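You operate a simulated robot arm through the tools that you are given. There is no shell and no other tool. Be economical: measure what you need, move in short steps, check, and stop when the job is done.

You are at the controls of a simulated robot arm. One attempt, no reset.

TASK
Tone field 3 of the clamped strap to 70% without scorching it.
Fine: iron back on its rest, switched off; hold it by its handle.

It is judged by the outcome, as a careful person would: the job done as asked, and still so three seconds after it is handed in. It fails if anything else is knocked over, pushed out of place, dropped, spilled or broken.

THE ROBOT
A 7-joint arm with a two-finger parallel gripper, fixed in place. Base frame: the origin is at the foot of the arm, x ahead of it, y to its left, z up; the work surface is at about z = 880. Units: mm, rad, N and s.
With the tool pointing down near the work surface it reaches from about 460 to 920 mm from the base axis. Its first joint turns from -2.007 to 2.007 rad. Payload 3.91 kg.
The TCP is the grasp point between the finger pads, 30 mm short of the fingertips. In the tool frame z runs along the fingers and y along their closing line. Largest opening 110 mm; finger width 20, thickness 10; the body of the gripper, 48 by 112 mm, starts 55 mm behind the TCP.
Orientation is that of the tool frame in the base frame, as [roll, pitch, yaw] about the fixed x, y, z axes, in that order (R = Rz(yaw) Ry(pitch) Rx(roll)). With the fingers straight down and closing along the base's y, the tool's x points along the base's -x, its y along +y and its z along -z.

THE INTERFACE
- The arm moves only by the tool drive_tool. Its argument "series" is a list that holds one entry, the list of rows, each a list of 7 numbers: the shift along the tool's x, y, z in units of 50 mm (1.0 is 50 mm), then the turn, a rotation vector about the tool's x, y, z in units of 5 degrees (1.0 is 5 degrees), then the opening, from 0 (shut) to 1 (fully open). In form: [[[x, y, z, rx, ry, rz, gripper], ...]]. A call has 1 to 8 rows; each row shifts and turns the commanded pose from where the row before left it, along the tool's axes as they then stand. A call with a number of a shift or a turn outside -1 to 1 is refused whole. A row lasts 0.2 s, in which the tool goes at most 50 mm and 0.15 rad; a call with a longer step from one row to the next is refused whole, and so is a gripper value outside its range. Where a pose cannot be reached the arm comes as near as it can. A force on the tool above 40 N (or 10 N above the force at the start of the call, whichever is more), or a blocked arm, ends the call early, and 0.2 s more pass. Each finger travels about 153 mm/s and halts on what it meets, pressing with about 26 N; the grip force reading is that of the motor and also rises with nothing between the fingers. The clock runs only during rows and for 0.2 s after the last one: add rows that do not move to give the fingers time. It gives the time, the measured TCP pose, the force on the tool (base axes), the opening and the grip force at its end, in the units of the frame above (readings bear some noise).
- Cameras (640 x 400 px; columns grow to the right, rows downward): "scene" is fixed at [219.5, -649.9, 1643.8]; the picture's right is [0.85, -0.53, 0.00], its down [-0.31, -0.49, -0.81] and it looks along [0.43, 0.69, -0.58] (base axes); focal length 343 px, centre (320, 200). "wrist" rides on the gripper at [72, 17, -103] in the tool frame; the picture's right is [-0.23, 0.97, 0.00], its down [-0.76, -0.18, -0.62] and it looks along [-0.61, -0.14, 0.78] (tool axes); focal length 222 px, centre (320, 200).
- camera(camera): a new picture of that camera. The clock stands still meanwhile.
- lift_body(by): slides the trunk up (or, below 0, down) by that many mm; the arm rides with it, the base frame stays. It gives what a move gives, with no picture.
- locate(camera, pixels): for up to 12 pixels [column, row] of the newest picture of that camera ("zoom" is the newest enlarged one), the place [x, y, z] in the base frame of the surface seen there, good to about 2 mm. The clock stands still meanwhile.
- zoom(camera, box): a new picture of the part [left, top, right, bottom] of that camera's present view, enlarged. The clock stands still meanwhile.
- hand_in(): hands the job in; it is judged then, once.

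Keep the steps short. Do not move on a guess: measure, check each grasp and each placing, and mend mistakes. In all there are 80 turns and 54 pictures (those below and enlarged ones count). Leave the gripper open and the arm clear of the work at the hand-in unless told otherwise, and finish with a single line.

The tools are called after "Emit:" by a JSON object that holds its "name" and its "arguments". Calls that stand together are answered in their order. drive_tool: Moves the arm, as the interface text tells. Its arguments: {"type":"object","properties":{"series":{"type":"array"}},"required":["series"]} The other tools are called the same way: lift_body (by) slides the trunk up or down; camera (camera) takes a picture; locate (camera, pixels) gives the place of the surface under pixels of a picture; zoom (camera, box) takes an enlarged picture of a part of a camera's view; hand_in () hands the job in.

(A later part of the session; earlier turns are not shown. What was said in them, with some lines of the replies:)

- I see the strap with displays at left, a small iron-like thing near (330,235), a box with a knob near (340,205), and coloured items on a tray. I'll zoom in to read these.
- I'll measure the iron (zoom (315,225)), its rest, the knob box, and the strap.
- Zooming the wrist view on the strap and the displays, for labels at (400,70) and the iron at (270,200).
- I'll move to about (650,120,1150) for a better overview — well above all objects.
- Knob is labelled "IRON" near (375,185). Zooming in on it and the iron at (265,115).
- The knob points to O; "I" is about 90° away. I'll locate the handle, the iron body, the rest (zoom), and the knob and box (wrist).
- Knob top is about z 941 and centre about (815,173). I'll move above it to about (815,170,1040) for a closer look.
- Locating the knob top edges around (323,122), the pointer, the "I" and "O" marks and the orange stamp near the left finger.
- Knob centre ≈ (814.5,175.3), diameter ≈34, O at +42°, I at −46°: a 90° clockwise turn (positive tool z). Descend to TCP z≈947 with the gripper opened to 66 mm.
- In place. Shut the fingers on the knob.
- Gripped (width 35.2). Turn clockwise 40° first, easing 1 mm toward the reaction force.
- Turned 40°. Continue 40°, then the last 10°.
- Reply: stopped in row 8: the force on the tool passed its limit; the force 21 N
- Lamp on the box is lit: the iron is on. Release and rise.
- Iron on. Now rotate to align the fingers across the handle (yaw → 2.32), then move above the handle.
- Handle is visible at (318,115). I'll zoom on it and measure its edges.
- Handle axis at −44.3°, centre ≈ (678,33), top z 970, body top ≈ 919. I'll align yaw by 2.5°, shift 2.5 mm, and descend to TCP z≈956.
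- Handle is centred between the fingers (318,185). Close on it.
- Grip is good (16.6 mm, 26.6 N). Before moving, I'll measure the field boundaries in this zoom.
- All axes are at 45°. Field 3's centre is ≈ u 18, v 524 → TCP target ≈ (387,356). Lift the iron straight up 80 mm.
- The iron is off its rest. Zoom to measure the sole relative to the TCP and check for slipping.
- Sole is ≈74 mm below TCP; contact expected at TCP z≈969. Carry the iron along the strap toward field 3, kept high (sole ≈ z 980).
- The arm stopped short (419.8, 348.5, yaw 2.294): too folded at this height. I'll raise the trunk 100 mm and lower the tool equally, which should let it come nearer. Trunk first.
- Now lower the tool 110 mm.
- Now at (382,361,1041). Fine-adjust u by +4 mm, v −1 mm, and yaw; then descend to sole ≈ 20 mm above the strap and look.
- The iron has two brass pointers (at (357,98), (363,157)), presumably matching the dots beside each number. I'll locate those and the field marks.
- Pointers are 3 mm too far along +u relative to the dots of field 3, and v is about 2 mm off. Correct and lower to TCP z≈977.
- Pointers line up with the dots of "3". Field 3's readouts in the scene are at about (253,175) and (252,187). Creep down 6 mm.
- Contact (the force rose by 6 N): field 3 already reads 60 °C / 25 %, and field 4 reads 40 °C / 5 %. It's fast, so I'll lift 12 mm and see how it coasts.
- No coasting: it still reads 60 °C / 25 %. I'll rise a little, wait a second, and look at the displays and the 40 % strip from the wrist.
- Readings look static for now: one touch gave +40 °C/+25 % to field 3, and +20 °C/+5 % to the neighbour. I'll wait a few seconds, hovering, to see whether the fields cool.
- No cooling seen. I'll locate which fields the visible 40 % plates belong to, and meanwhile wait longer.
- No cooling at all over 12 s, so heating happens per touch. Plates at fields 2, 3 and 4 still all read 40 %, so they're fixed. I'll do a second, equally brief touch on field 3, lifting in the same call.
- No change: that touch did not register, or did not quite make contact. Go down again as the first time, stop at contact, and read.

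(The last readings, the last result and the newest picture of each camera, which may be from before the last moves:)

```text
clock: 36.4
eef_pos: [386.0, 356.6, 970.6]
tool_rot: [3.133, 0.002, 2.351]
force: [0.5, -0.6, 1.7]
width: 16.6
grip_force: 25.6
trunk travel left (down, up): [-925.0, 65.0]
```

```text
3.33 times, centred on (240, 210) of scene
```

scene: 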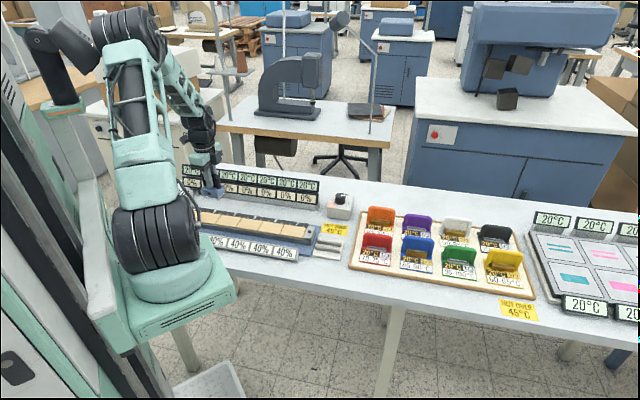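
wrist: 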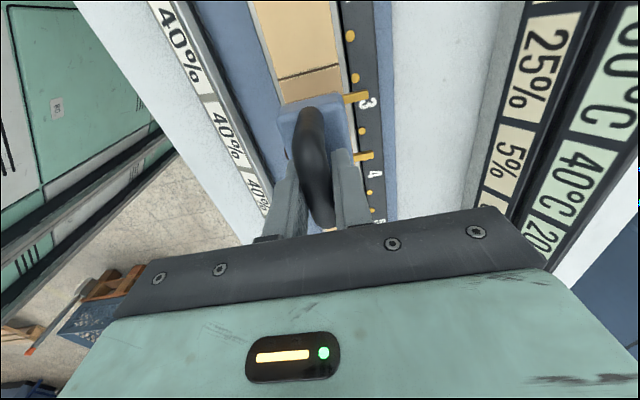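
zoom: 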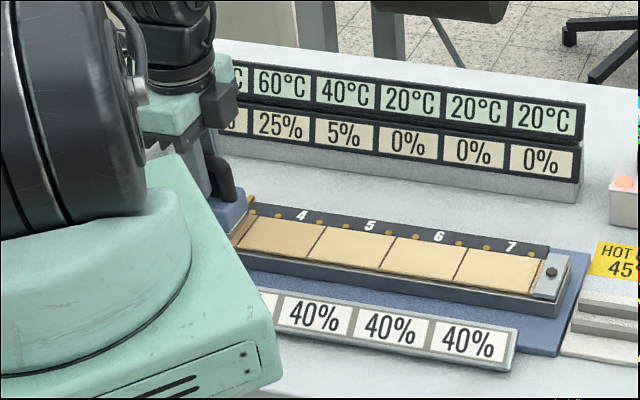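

In contact (force +1.7) but the reading is unchanged at 60/25. Hold for 0.4 s and read again.

Emit:
{"name": "drive_tool", "arguments": {"series": [[[0, 0, 0, 0, 0, 0, 0.05]]]}}

Emit:
{"name": "zoom", "arguments": {"camera": "scene", "box": [150, 150, 330, 270]}}

```text
clock: 36.8
eef_pos: [386.2, 357.5, 971.0]
tool_rot: [3.134, 0.005, 2.35]
force: [1.2, -1.0, 3.7]
width: 16.7
grip_force: 25.9
trunk travel left (down, up): [-925.0, 65.0]
```

```text
3.33 times, centred on (240, 210) of scene
```

zoom: 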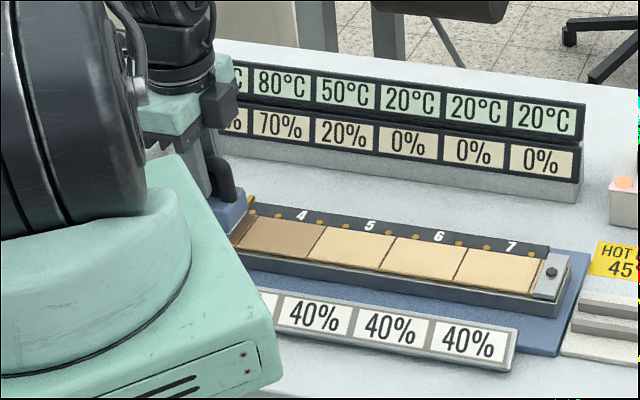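

Field 3 reads exactly 70 % at 80 °C, and field 4 is at 20 %, under its 40 %. Lift off immediately.

Emit:
{"name": "drive_tool", "arguments": {"series": [[[0, 0, -0.9, 0, 0, 0, 0.05], [0, 0, -0.4, 0, 0, 0, 0.05]]]}}

Emit:
{"name": "zoom", "arguments": {"camera": "scene", "box": [150, 150, 330, 270]}}

```text
clock: 37.4
eef_pos: [384.9, 355.0, 1035.7]
tool_rot: [3.133, 0.005, 2.348]
force: [1.0, 1.1, -4.9]
width: 16.5
grip_force: 25.7
trunk travel left (down, up): [-925.0, 65.0]
```

```text
3.33 times, centred on (240, 210) of scene
```

zoom: 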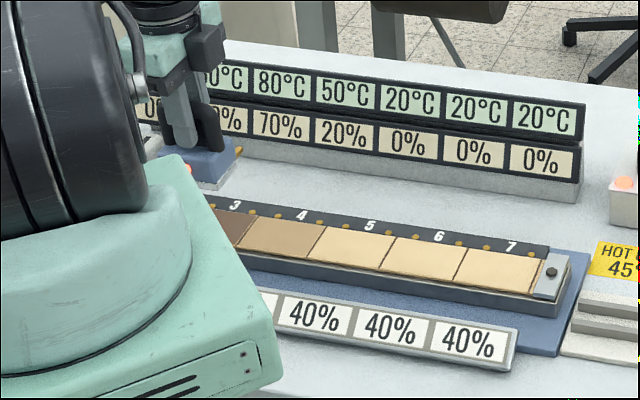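

It holds at 70 %; the iron's lamp is lit. Carry it back to the rest at (679,31), high and along the same path.

Emit:
{"name": "drive_tool", "arguments": {"series": [[[0, 0, -0.3, 0, 0, -0.19, 0.05], [-0.95, -0.055, 0, 0, 0, 0, 0.05], [-0.95, -0.055, 0, 0, 0, 0, 0.05], [-0.95, -0.055, 0, 0, 0, 0, 0.05], [-0.95, -0.055, 0, 0, 0, 0, 0.05], [-0.95, -0.055, 0, 0, 0, 0, 0.05], [-0.95, -0.055, 0, 0, 0, 0, 0.05], [-0.95, -0.055, 0, 0, 0, 0, 0.05]]]}}

Emit:
{"name": "drive_tool", "arguments": {"series": [[[-0.9, -0.055, 0, 0, 0, 0, 0.05], [-0.9, -0.055, 0, 0, 0, 0, 0.05], [-0.25, 0, 0, 0, 0, 0, 0.05], [0, 0, 0, 0, 0, 0, 0.05]]]}}

```text
clock: 39.2
eef_pos: [608.4, 111.6, 1052.6]
tool_rot: [3.132, 0.004, 2.369]
force: [-0.5, 1.1, -4.5]
width: 16.3
grip_force: 26.1
trunk travel left (down, up): [-925.0, 65.0]
```

```text
clock: 40.2
eef_pos: [677.0, 35.8, 1051.2]
tool_rot: [3.135, 0.002, 2.367]
force: [-0.2, -0.4, -6.0]
width: 16.6
grip_force: 25.8
trunk travel left (down, up): [-925.0, 65.0]
```

Need +4.6 mm along u and −2 mm in v. Correct and go down to z≈975, then look.

Emit:
{"name": "drive_tool", "arguments": {"series": [[[-0.09, -0.04, 0, 0, 0, 0, 0.05], [0, 0, 0.7, 0, 0, 0, 0.05], [0, 0, 0.8, 0, 0, 0, 0.05], [0, 0, 0, 0, 0, 0, 0.05]]]}}

Emit:
{"name": "zoom", "arguments": {"camera": "scene", "box": [295, 175, 365, 265]}}

```text
clock: 41.2
eef_pos: [681.7, 31.1, 976.6]
tool_rot: [3.134, 0.002, 2.366]
force: [-0.1, 0.2, -5.4]
width: 16.4
grip_force: 26.3
trunk travel left (down, up): [-925.0, 65.0]
```

```text
4.44 times, centred on (330, 220) of scene
```

zoom: 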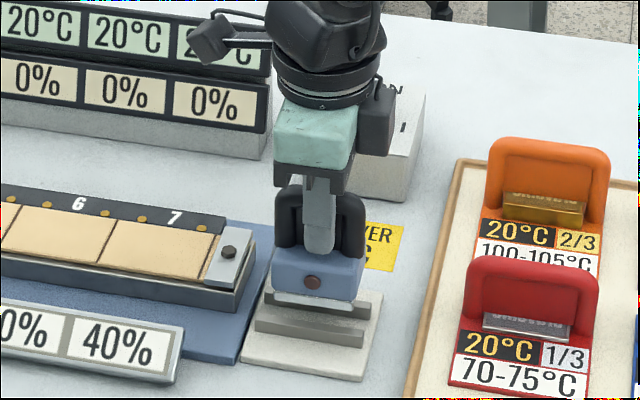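

Lined up over the rails within 2 mm; apply a small correction and lower gently to contact at about z 958.

Emit:
{"name": "drive_tool", "arguments": {"series": [[[0.02, -0.025, 0.2, 0, 0, 0, 0.05], [0, 0, 0.1, 0, 0, 0, 0.05], [0, 0, 0.04, 0, 0, 0, 0.05], [0, 0, 0.03, 0, 0, 0, 0.05]]]}}

Emit:
{"name": "zoom", "arguments": {"camera": "scene", "box": [295, 175, 365, 265]}}

```text
clock: 42.2
eef_pos: [680.8, 29.5, 958.2]
tool_rot: [3.132, 0.004, 2.367]
force: [0.8, -0.1, -5.4]
width: 16.6
grip_force: 26.1
trunk travel left (down, up): [-925.0, 65.0]
```

```text
4.44 times, centred on (330, 220) of scene
```

zoom: 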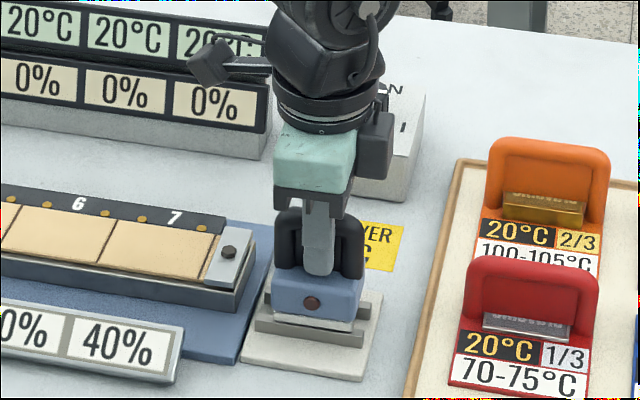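

Force is still −5.4: not quite touching. Creep down another 3 mm.

Emit:
{"name": "drive_tool", "arguments": {"series": [[[0, 0, 0.02, 0, 0, 0, 0.05], [0, 0, 0.02, 0, 0, 0, 0.05], [0, 0, 0.02, 0, 0, 0, 0.05]]]}}

```text
clock: 43.0
eef_pos: [680.2, 28.9, 957.7]
tool_rot: [3.131, 0.004, 2.365]
force: [-3.5, 1.1, 14.9]
width: 16.8
grip_force: 26.2
trunk travel left (down, up): [-925.0, 65.0]
```

Contact, with 15 N pressing (iron seated). Ease up 1 mm, release, and check.

Emit:
{"name": "drive_tool", "arguments": {"series": [[[0, 0, -0.03, 0, 0, 0, 0.05], [0, 0, 0, 0, 0, 0, 0.3], [0, 0, 0, 0, 0, 0, 0.6], [0, 0, 0, 0, 0, 0, 0.6], [0, 0, 0, 0, 0, 0, 0.6]]]}}

Emit:
{"name": "drive_tool", "arguments": {"series": [[[0, 0, -0.5, 0, 0, 0, 0.6], [0, 0, -0.8, 0, 0, 0, 0.6], [0, 0, -0.8, 0, 0, 0, 0.6]]]}}

Emit:
{"name": "zoom", "arguments": {"camera": "scene", "box": [180, 155, 370, 275]}}

```text
clock: 44.2
eef_pos: [680.3, 29.4, 958.2]
tool_rot: [3.134, 0.004, 2.367]
force: [-0.2, -0.1, -0.8]
width: 66.3
grip_force: 0.1
trunk travel left (down, up): [-925.0, 65.0]
```

```text
clock: 45.0
eef_pos: [678.7, 28.6, 1059.2]
tool_rot: [3.134, 0.003, 2.367]
force: [-0.2, -0.1, 0.0]
width: 66.1
grip_force: 0.0
trunk travel left (down, up): [-925.0, 65.0]
```

```text
3.33 times, centred on (275, 215) of scene
```

zoom: 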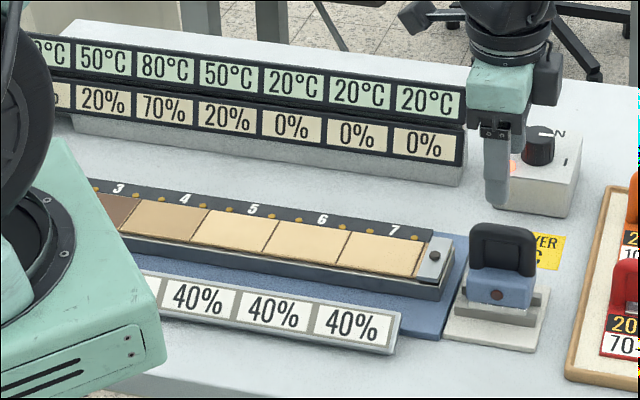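

The iron sits on its rest; readings are 20/70/20 %. Now switch off: move over the knob and turn the wrist to yaw ≈1.82, as when I released it.

Emit:
{"name": "drive_tool", "arguments": {"series": [[[0.02, 0.8, 0, 0, 0, 0, 0.6], [0.02, 0.8, 0, 0, 0, 0, 0.6], [0.02, 0.8, 0, 0, 0, 0, 0.6], [0.02, 0.8, 0, 0, 0, 0, 0.6], [0.02, 0.8, 0, 0, 0, 0, 0.6]]]}}

Emit:
{"name": "drive_tool", "arguments": {"series": [[[0, 0, 0, 0, 0, 0.9, 0.6], [0, 0, 0, 0, 0, 0.9, 0.6], [0, 0, 0, 0, 0, 0.9, 0.6], [0, 0, 0, 0, 0, 0.9, 0.6], [0, 0, 0, 0, 0, 0.9, 0.6], [0, 0, 0, 0, 0, 0.9, 0.6], [0, 0, 0, 0, 0, 0.9, 0.6], [0, 0, 0, 0, 0, 0, 0.6]]]}}

Emit:
{"name": "camera", "arguments": {"camera": "wrist"}}

```text
clock: 46.2
eef_pos: [814.1, 176.8, 1066.2]
tool_rot: [3.134, 0.003, 2.367]
force: [0.4, 0.3, -0.3]
width: 65.9
grip_force: 0.0
trunk travel left (down, up): [-925.0, 65.0]
```

```text
clock: 48.0
eef_pos: [816.2, 175.8, 1063.1]
tool_rot: [3.133, 0.0, 1.815]
force: [-0.4, 0.3, -0.3]
width: 65.9
grip_force: 0.0
trunk travel left (down, up): [-925.0, 65.0]
```

```text
10 pictures are left
```

wrist: 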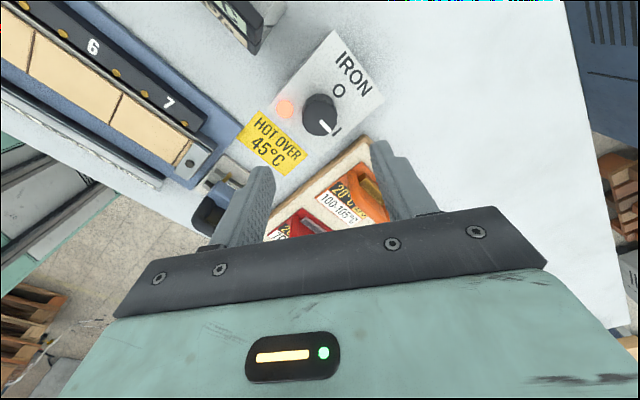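

Knob centred under the gripper (322,115). Descend to z 946.

Emit:
{"name": "drive_tool", "arguments": {"series": [[[0, 0, 0.8, 0, 0, 0, 0.6], [0, 0, 0.8, 0, 0, 0, 0.6], [0, 0, 0.74, 0, 0, 0, 0.6], [0, 0, 0, 0, 0, 0, 0.6]]]}}

Emit:
{"name": "drive_tool", "arguments": {"series": [[[0, 0, 0, 0, 0, 0, 0.3], [0, 0, 0, 0, 0, 0, 0.1], [0, 0, 0, 0, 0, 0, 0.1]]]}}

```text
clock: 49.0
eef_pos: [815.8, 176.6, 946.5]
tool_rot: [3.133, -0.002, 1.817]
force: [0.2, 0.5, 0.0]
width: 66.2
grip_force: 0.1
trunk travel left (down, up): [-925.0, 65.0]
```

```text
clock: 49.8
eef_pos: [815.5, 177.2, 945.2]
tool_rot: [3.134, -0.003, 1.817]
force: [-0.1, -1.4, -0.2]
width: 35.1
grip_force: 44.7
trunk travel left (down, up): [-925.0, 65.0]
```

Gripped. Turn counter-clockwise 40°, then 40° more.

Emit:
{"name": "drive_tool", "arguments": {"series": [[[0, 0, 0, 0, 0, -1, 0.1], [0, 0, 0, 0, 0, -1, 0.1], [0, 0, 0, 0, 0, -1, 0.1], [0, 0, 0, 0, 0, -1, 0.1], [0, 0, 0, 0, 0, -1, 0.1], [0, 0, 0, 0, 0, -1, 0.1], [0, 0, 0, 0, 0, -1, 0.1], [0, 0, 0, 0, 0, -1, 0.1]]]}}

Emit:
{"name": "drive_tool", "arguments": {"series": [[[0, 0, 0, 0, 0, -1, 0.1], [0, 0, 0, 0, 0, -1, 0.1], [0, 0, 0, 0, 0, -1, 0.1], [0, 0, 0, 0, 0, -1, 0.1], [0, 0, 0, 0, 0, -1, 0.1], [0, 0, 0, 0, 0, -1, 0.1], [0, 0, 0, 0, 0, -1, 0.1], [0, 0, 0, 0, 0, -1, 0.1]]]}}

Emit:
{"name": "camera", "arguments": {"camera": "wrist"}}

```text
clock: 51.6
eef_pos: [812.6, 175.6, 946.2]
tool_rot: [3.14, -0.001, 2.517]
force: [-30.0, 1.3, -8.4]
width: 35.1
grip_force: 45.1
trunk travel left (down, up): [-925.0, 65.0]
```

```text
clock: 53.4
eef_pos: [813.7, 173.1, 947.2]
tool_rot: [-3.141, 0.0, -3.068]
force: [-31.6, -7.6, -4.6]
width: 35.1
grip_force: 44.7
trunk travel left (down, up): [-925.0, 65.0]
```

```text
9 pictures are left
```

wrist: 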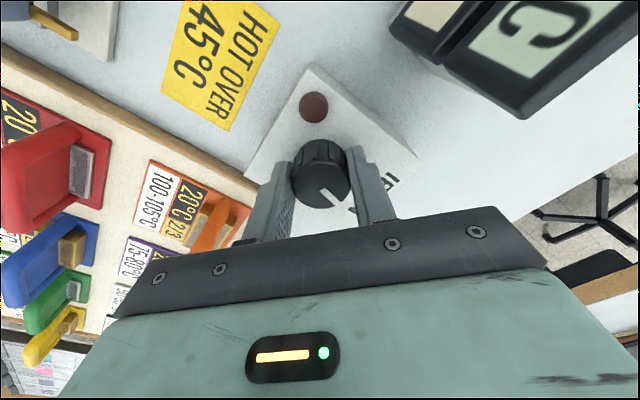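

The lamp is out. Release and rise, then check everything.

Emit:
{"name": "drive_tool", "arguments": {"series": [[[0, 0, 0, 0, 0, 0, 0.6], [0, 0, 0, 0, 0, 0, 0.6], [0, 0, -0.9, 0, 0, 0, 0.6], [0, 0, -0.9, 0, 0, 0, 0.6], [0, 0, -0.3, 0, 0, 0, 1]]]}}

Emit:
{"name": "camera", "arguments": {"camera": "wrist"}}

Emit:
{"name": "locate", "arguments": {"camera": "wrist", "pixels": [[324, 125], [316, 75]]}}

Emit:
{"name": "zoom", "arguments": {"camera": "scene", "box": [180, 155, 370, 275]}}

```text
clock: 54.6
eef_pos: [818.0, 172.2, 1052.6]
tool_rot: [3.138, 0.008, -3.071]
force: [-0.1, -0.3, 0.0]
width: 110.0
grip_force: 0.1
trunk travel left (down, up): [-925.0, 65.0]
```

```text
8 pictures are left
```

wrist: 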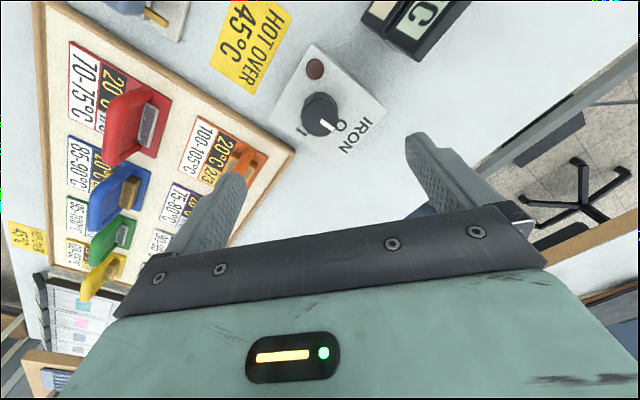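

```text
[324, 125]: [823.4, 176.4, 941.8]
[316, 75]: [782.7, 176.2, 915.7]
```

```text
3.33 times, centred on (275, 215) of scene
```

zoom: 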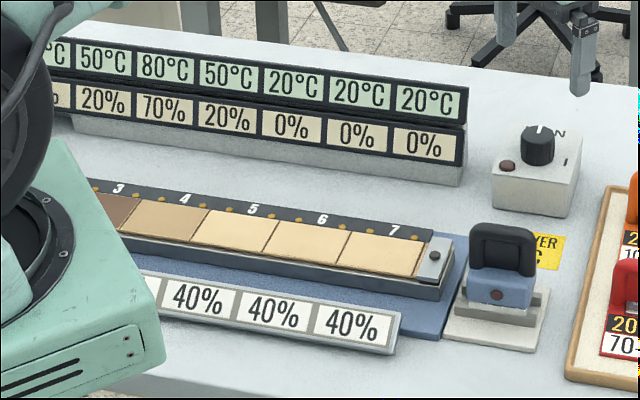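

Knob at O, lamp out, box unmoved, iron on its rest, field 3 at 70 %. Raise the arm clear.

Emit:
{"name": "drive_tool", "arguments": {"series": [[[0, 0, -0.8, 0, 0, 0, 1], [0, 0, -0.8, 0, 0, 0, 1], [0, 0, -0.8, 0, 0, 0, 1]]]}}

Emit:
{"name": "camera", "arguments": {"camera": "scene"}}

```text
clock: 55.4
eef_pos: [816.7, 175.0, 1172.5]
tool_rot: [3.138, 0.006, -3.07]
force: [0.3, 0.0, -0.1]
width: 110.0
grip_force: 0.0
trunk travel left (down, up): [-925.0, 65.0]
```

```text
6 pictures are left
```

scene: 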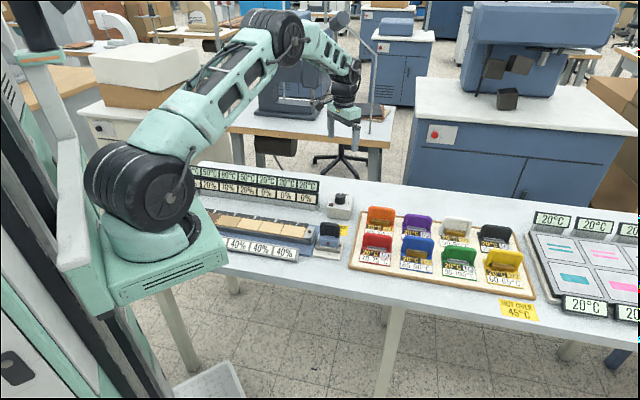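

All is in place, so I'm handing in.

Emit:
{"name": "hand_in", "arguments": {}}

```text
The job is handed in.
```

Field 3 reads 70% with a peak of 80 °C and no scorch seen, fields 2 and 4 picked up 20% each from the heat, and the iron is back on its rest and switched off.
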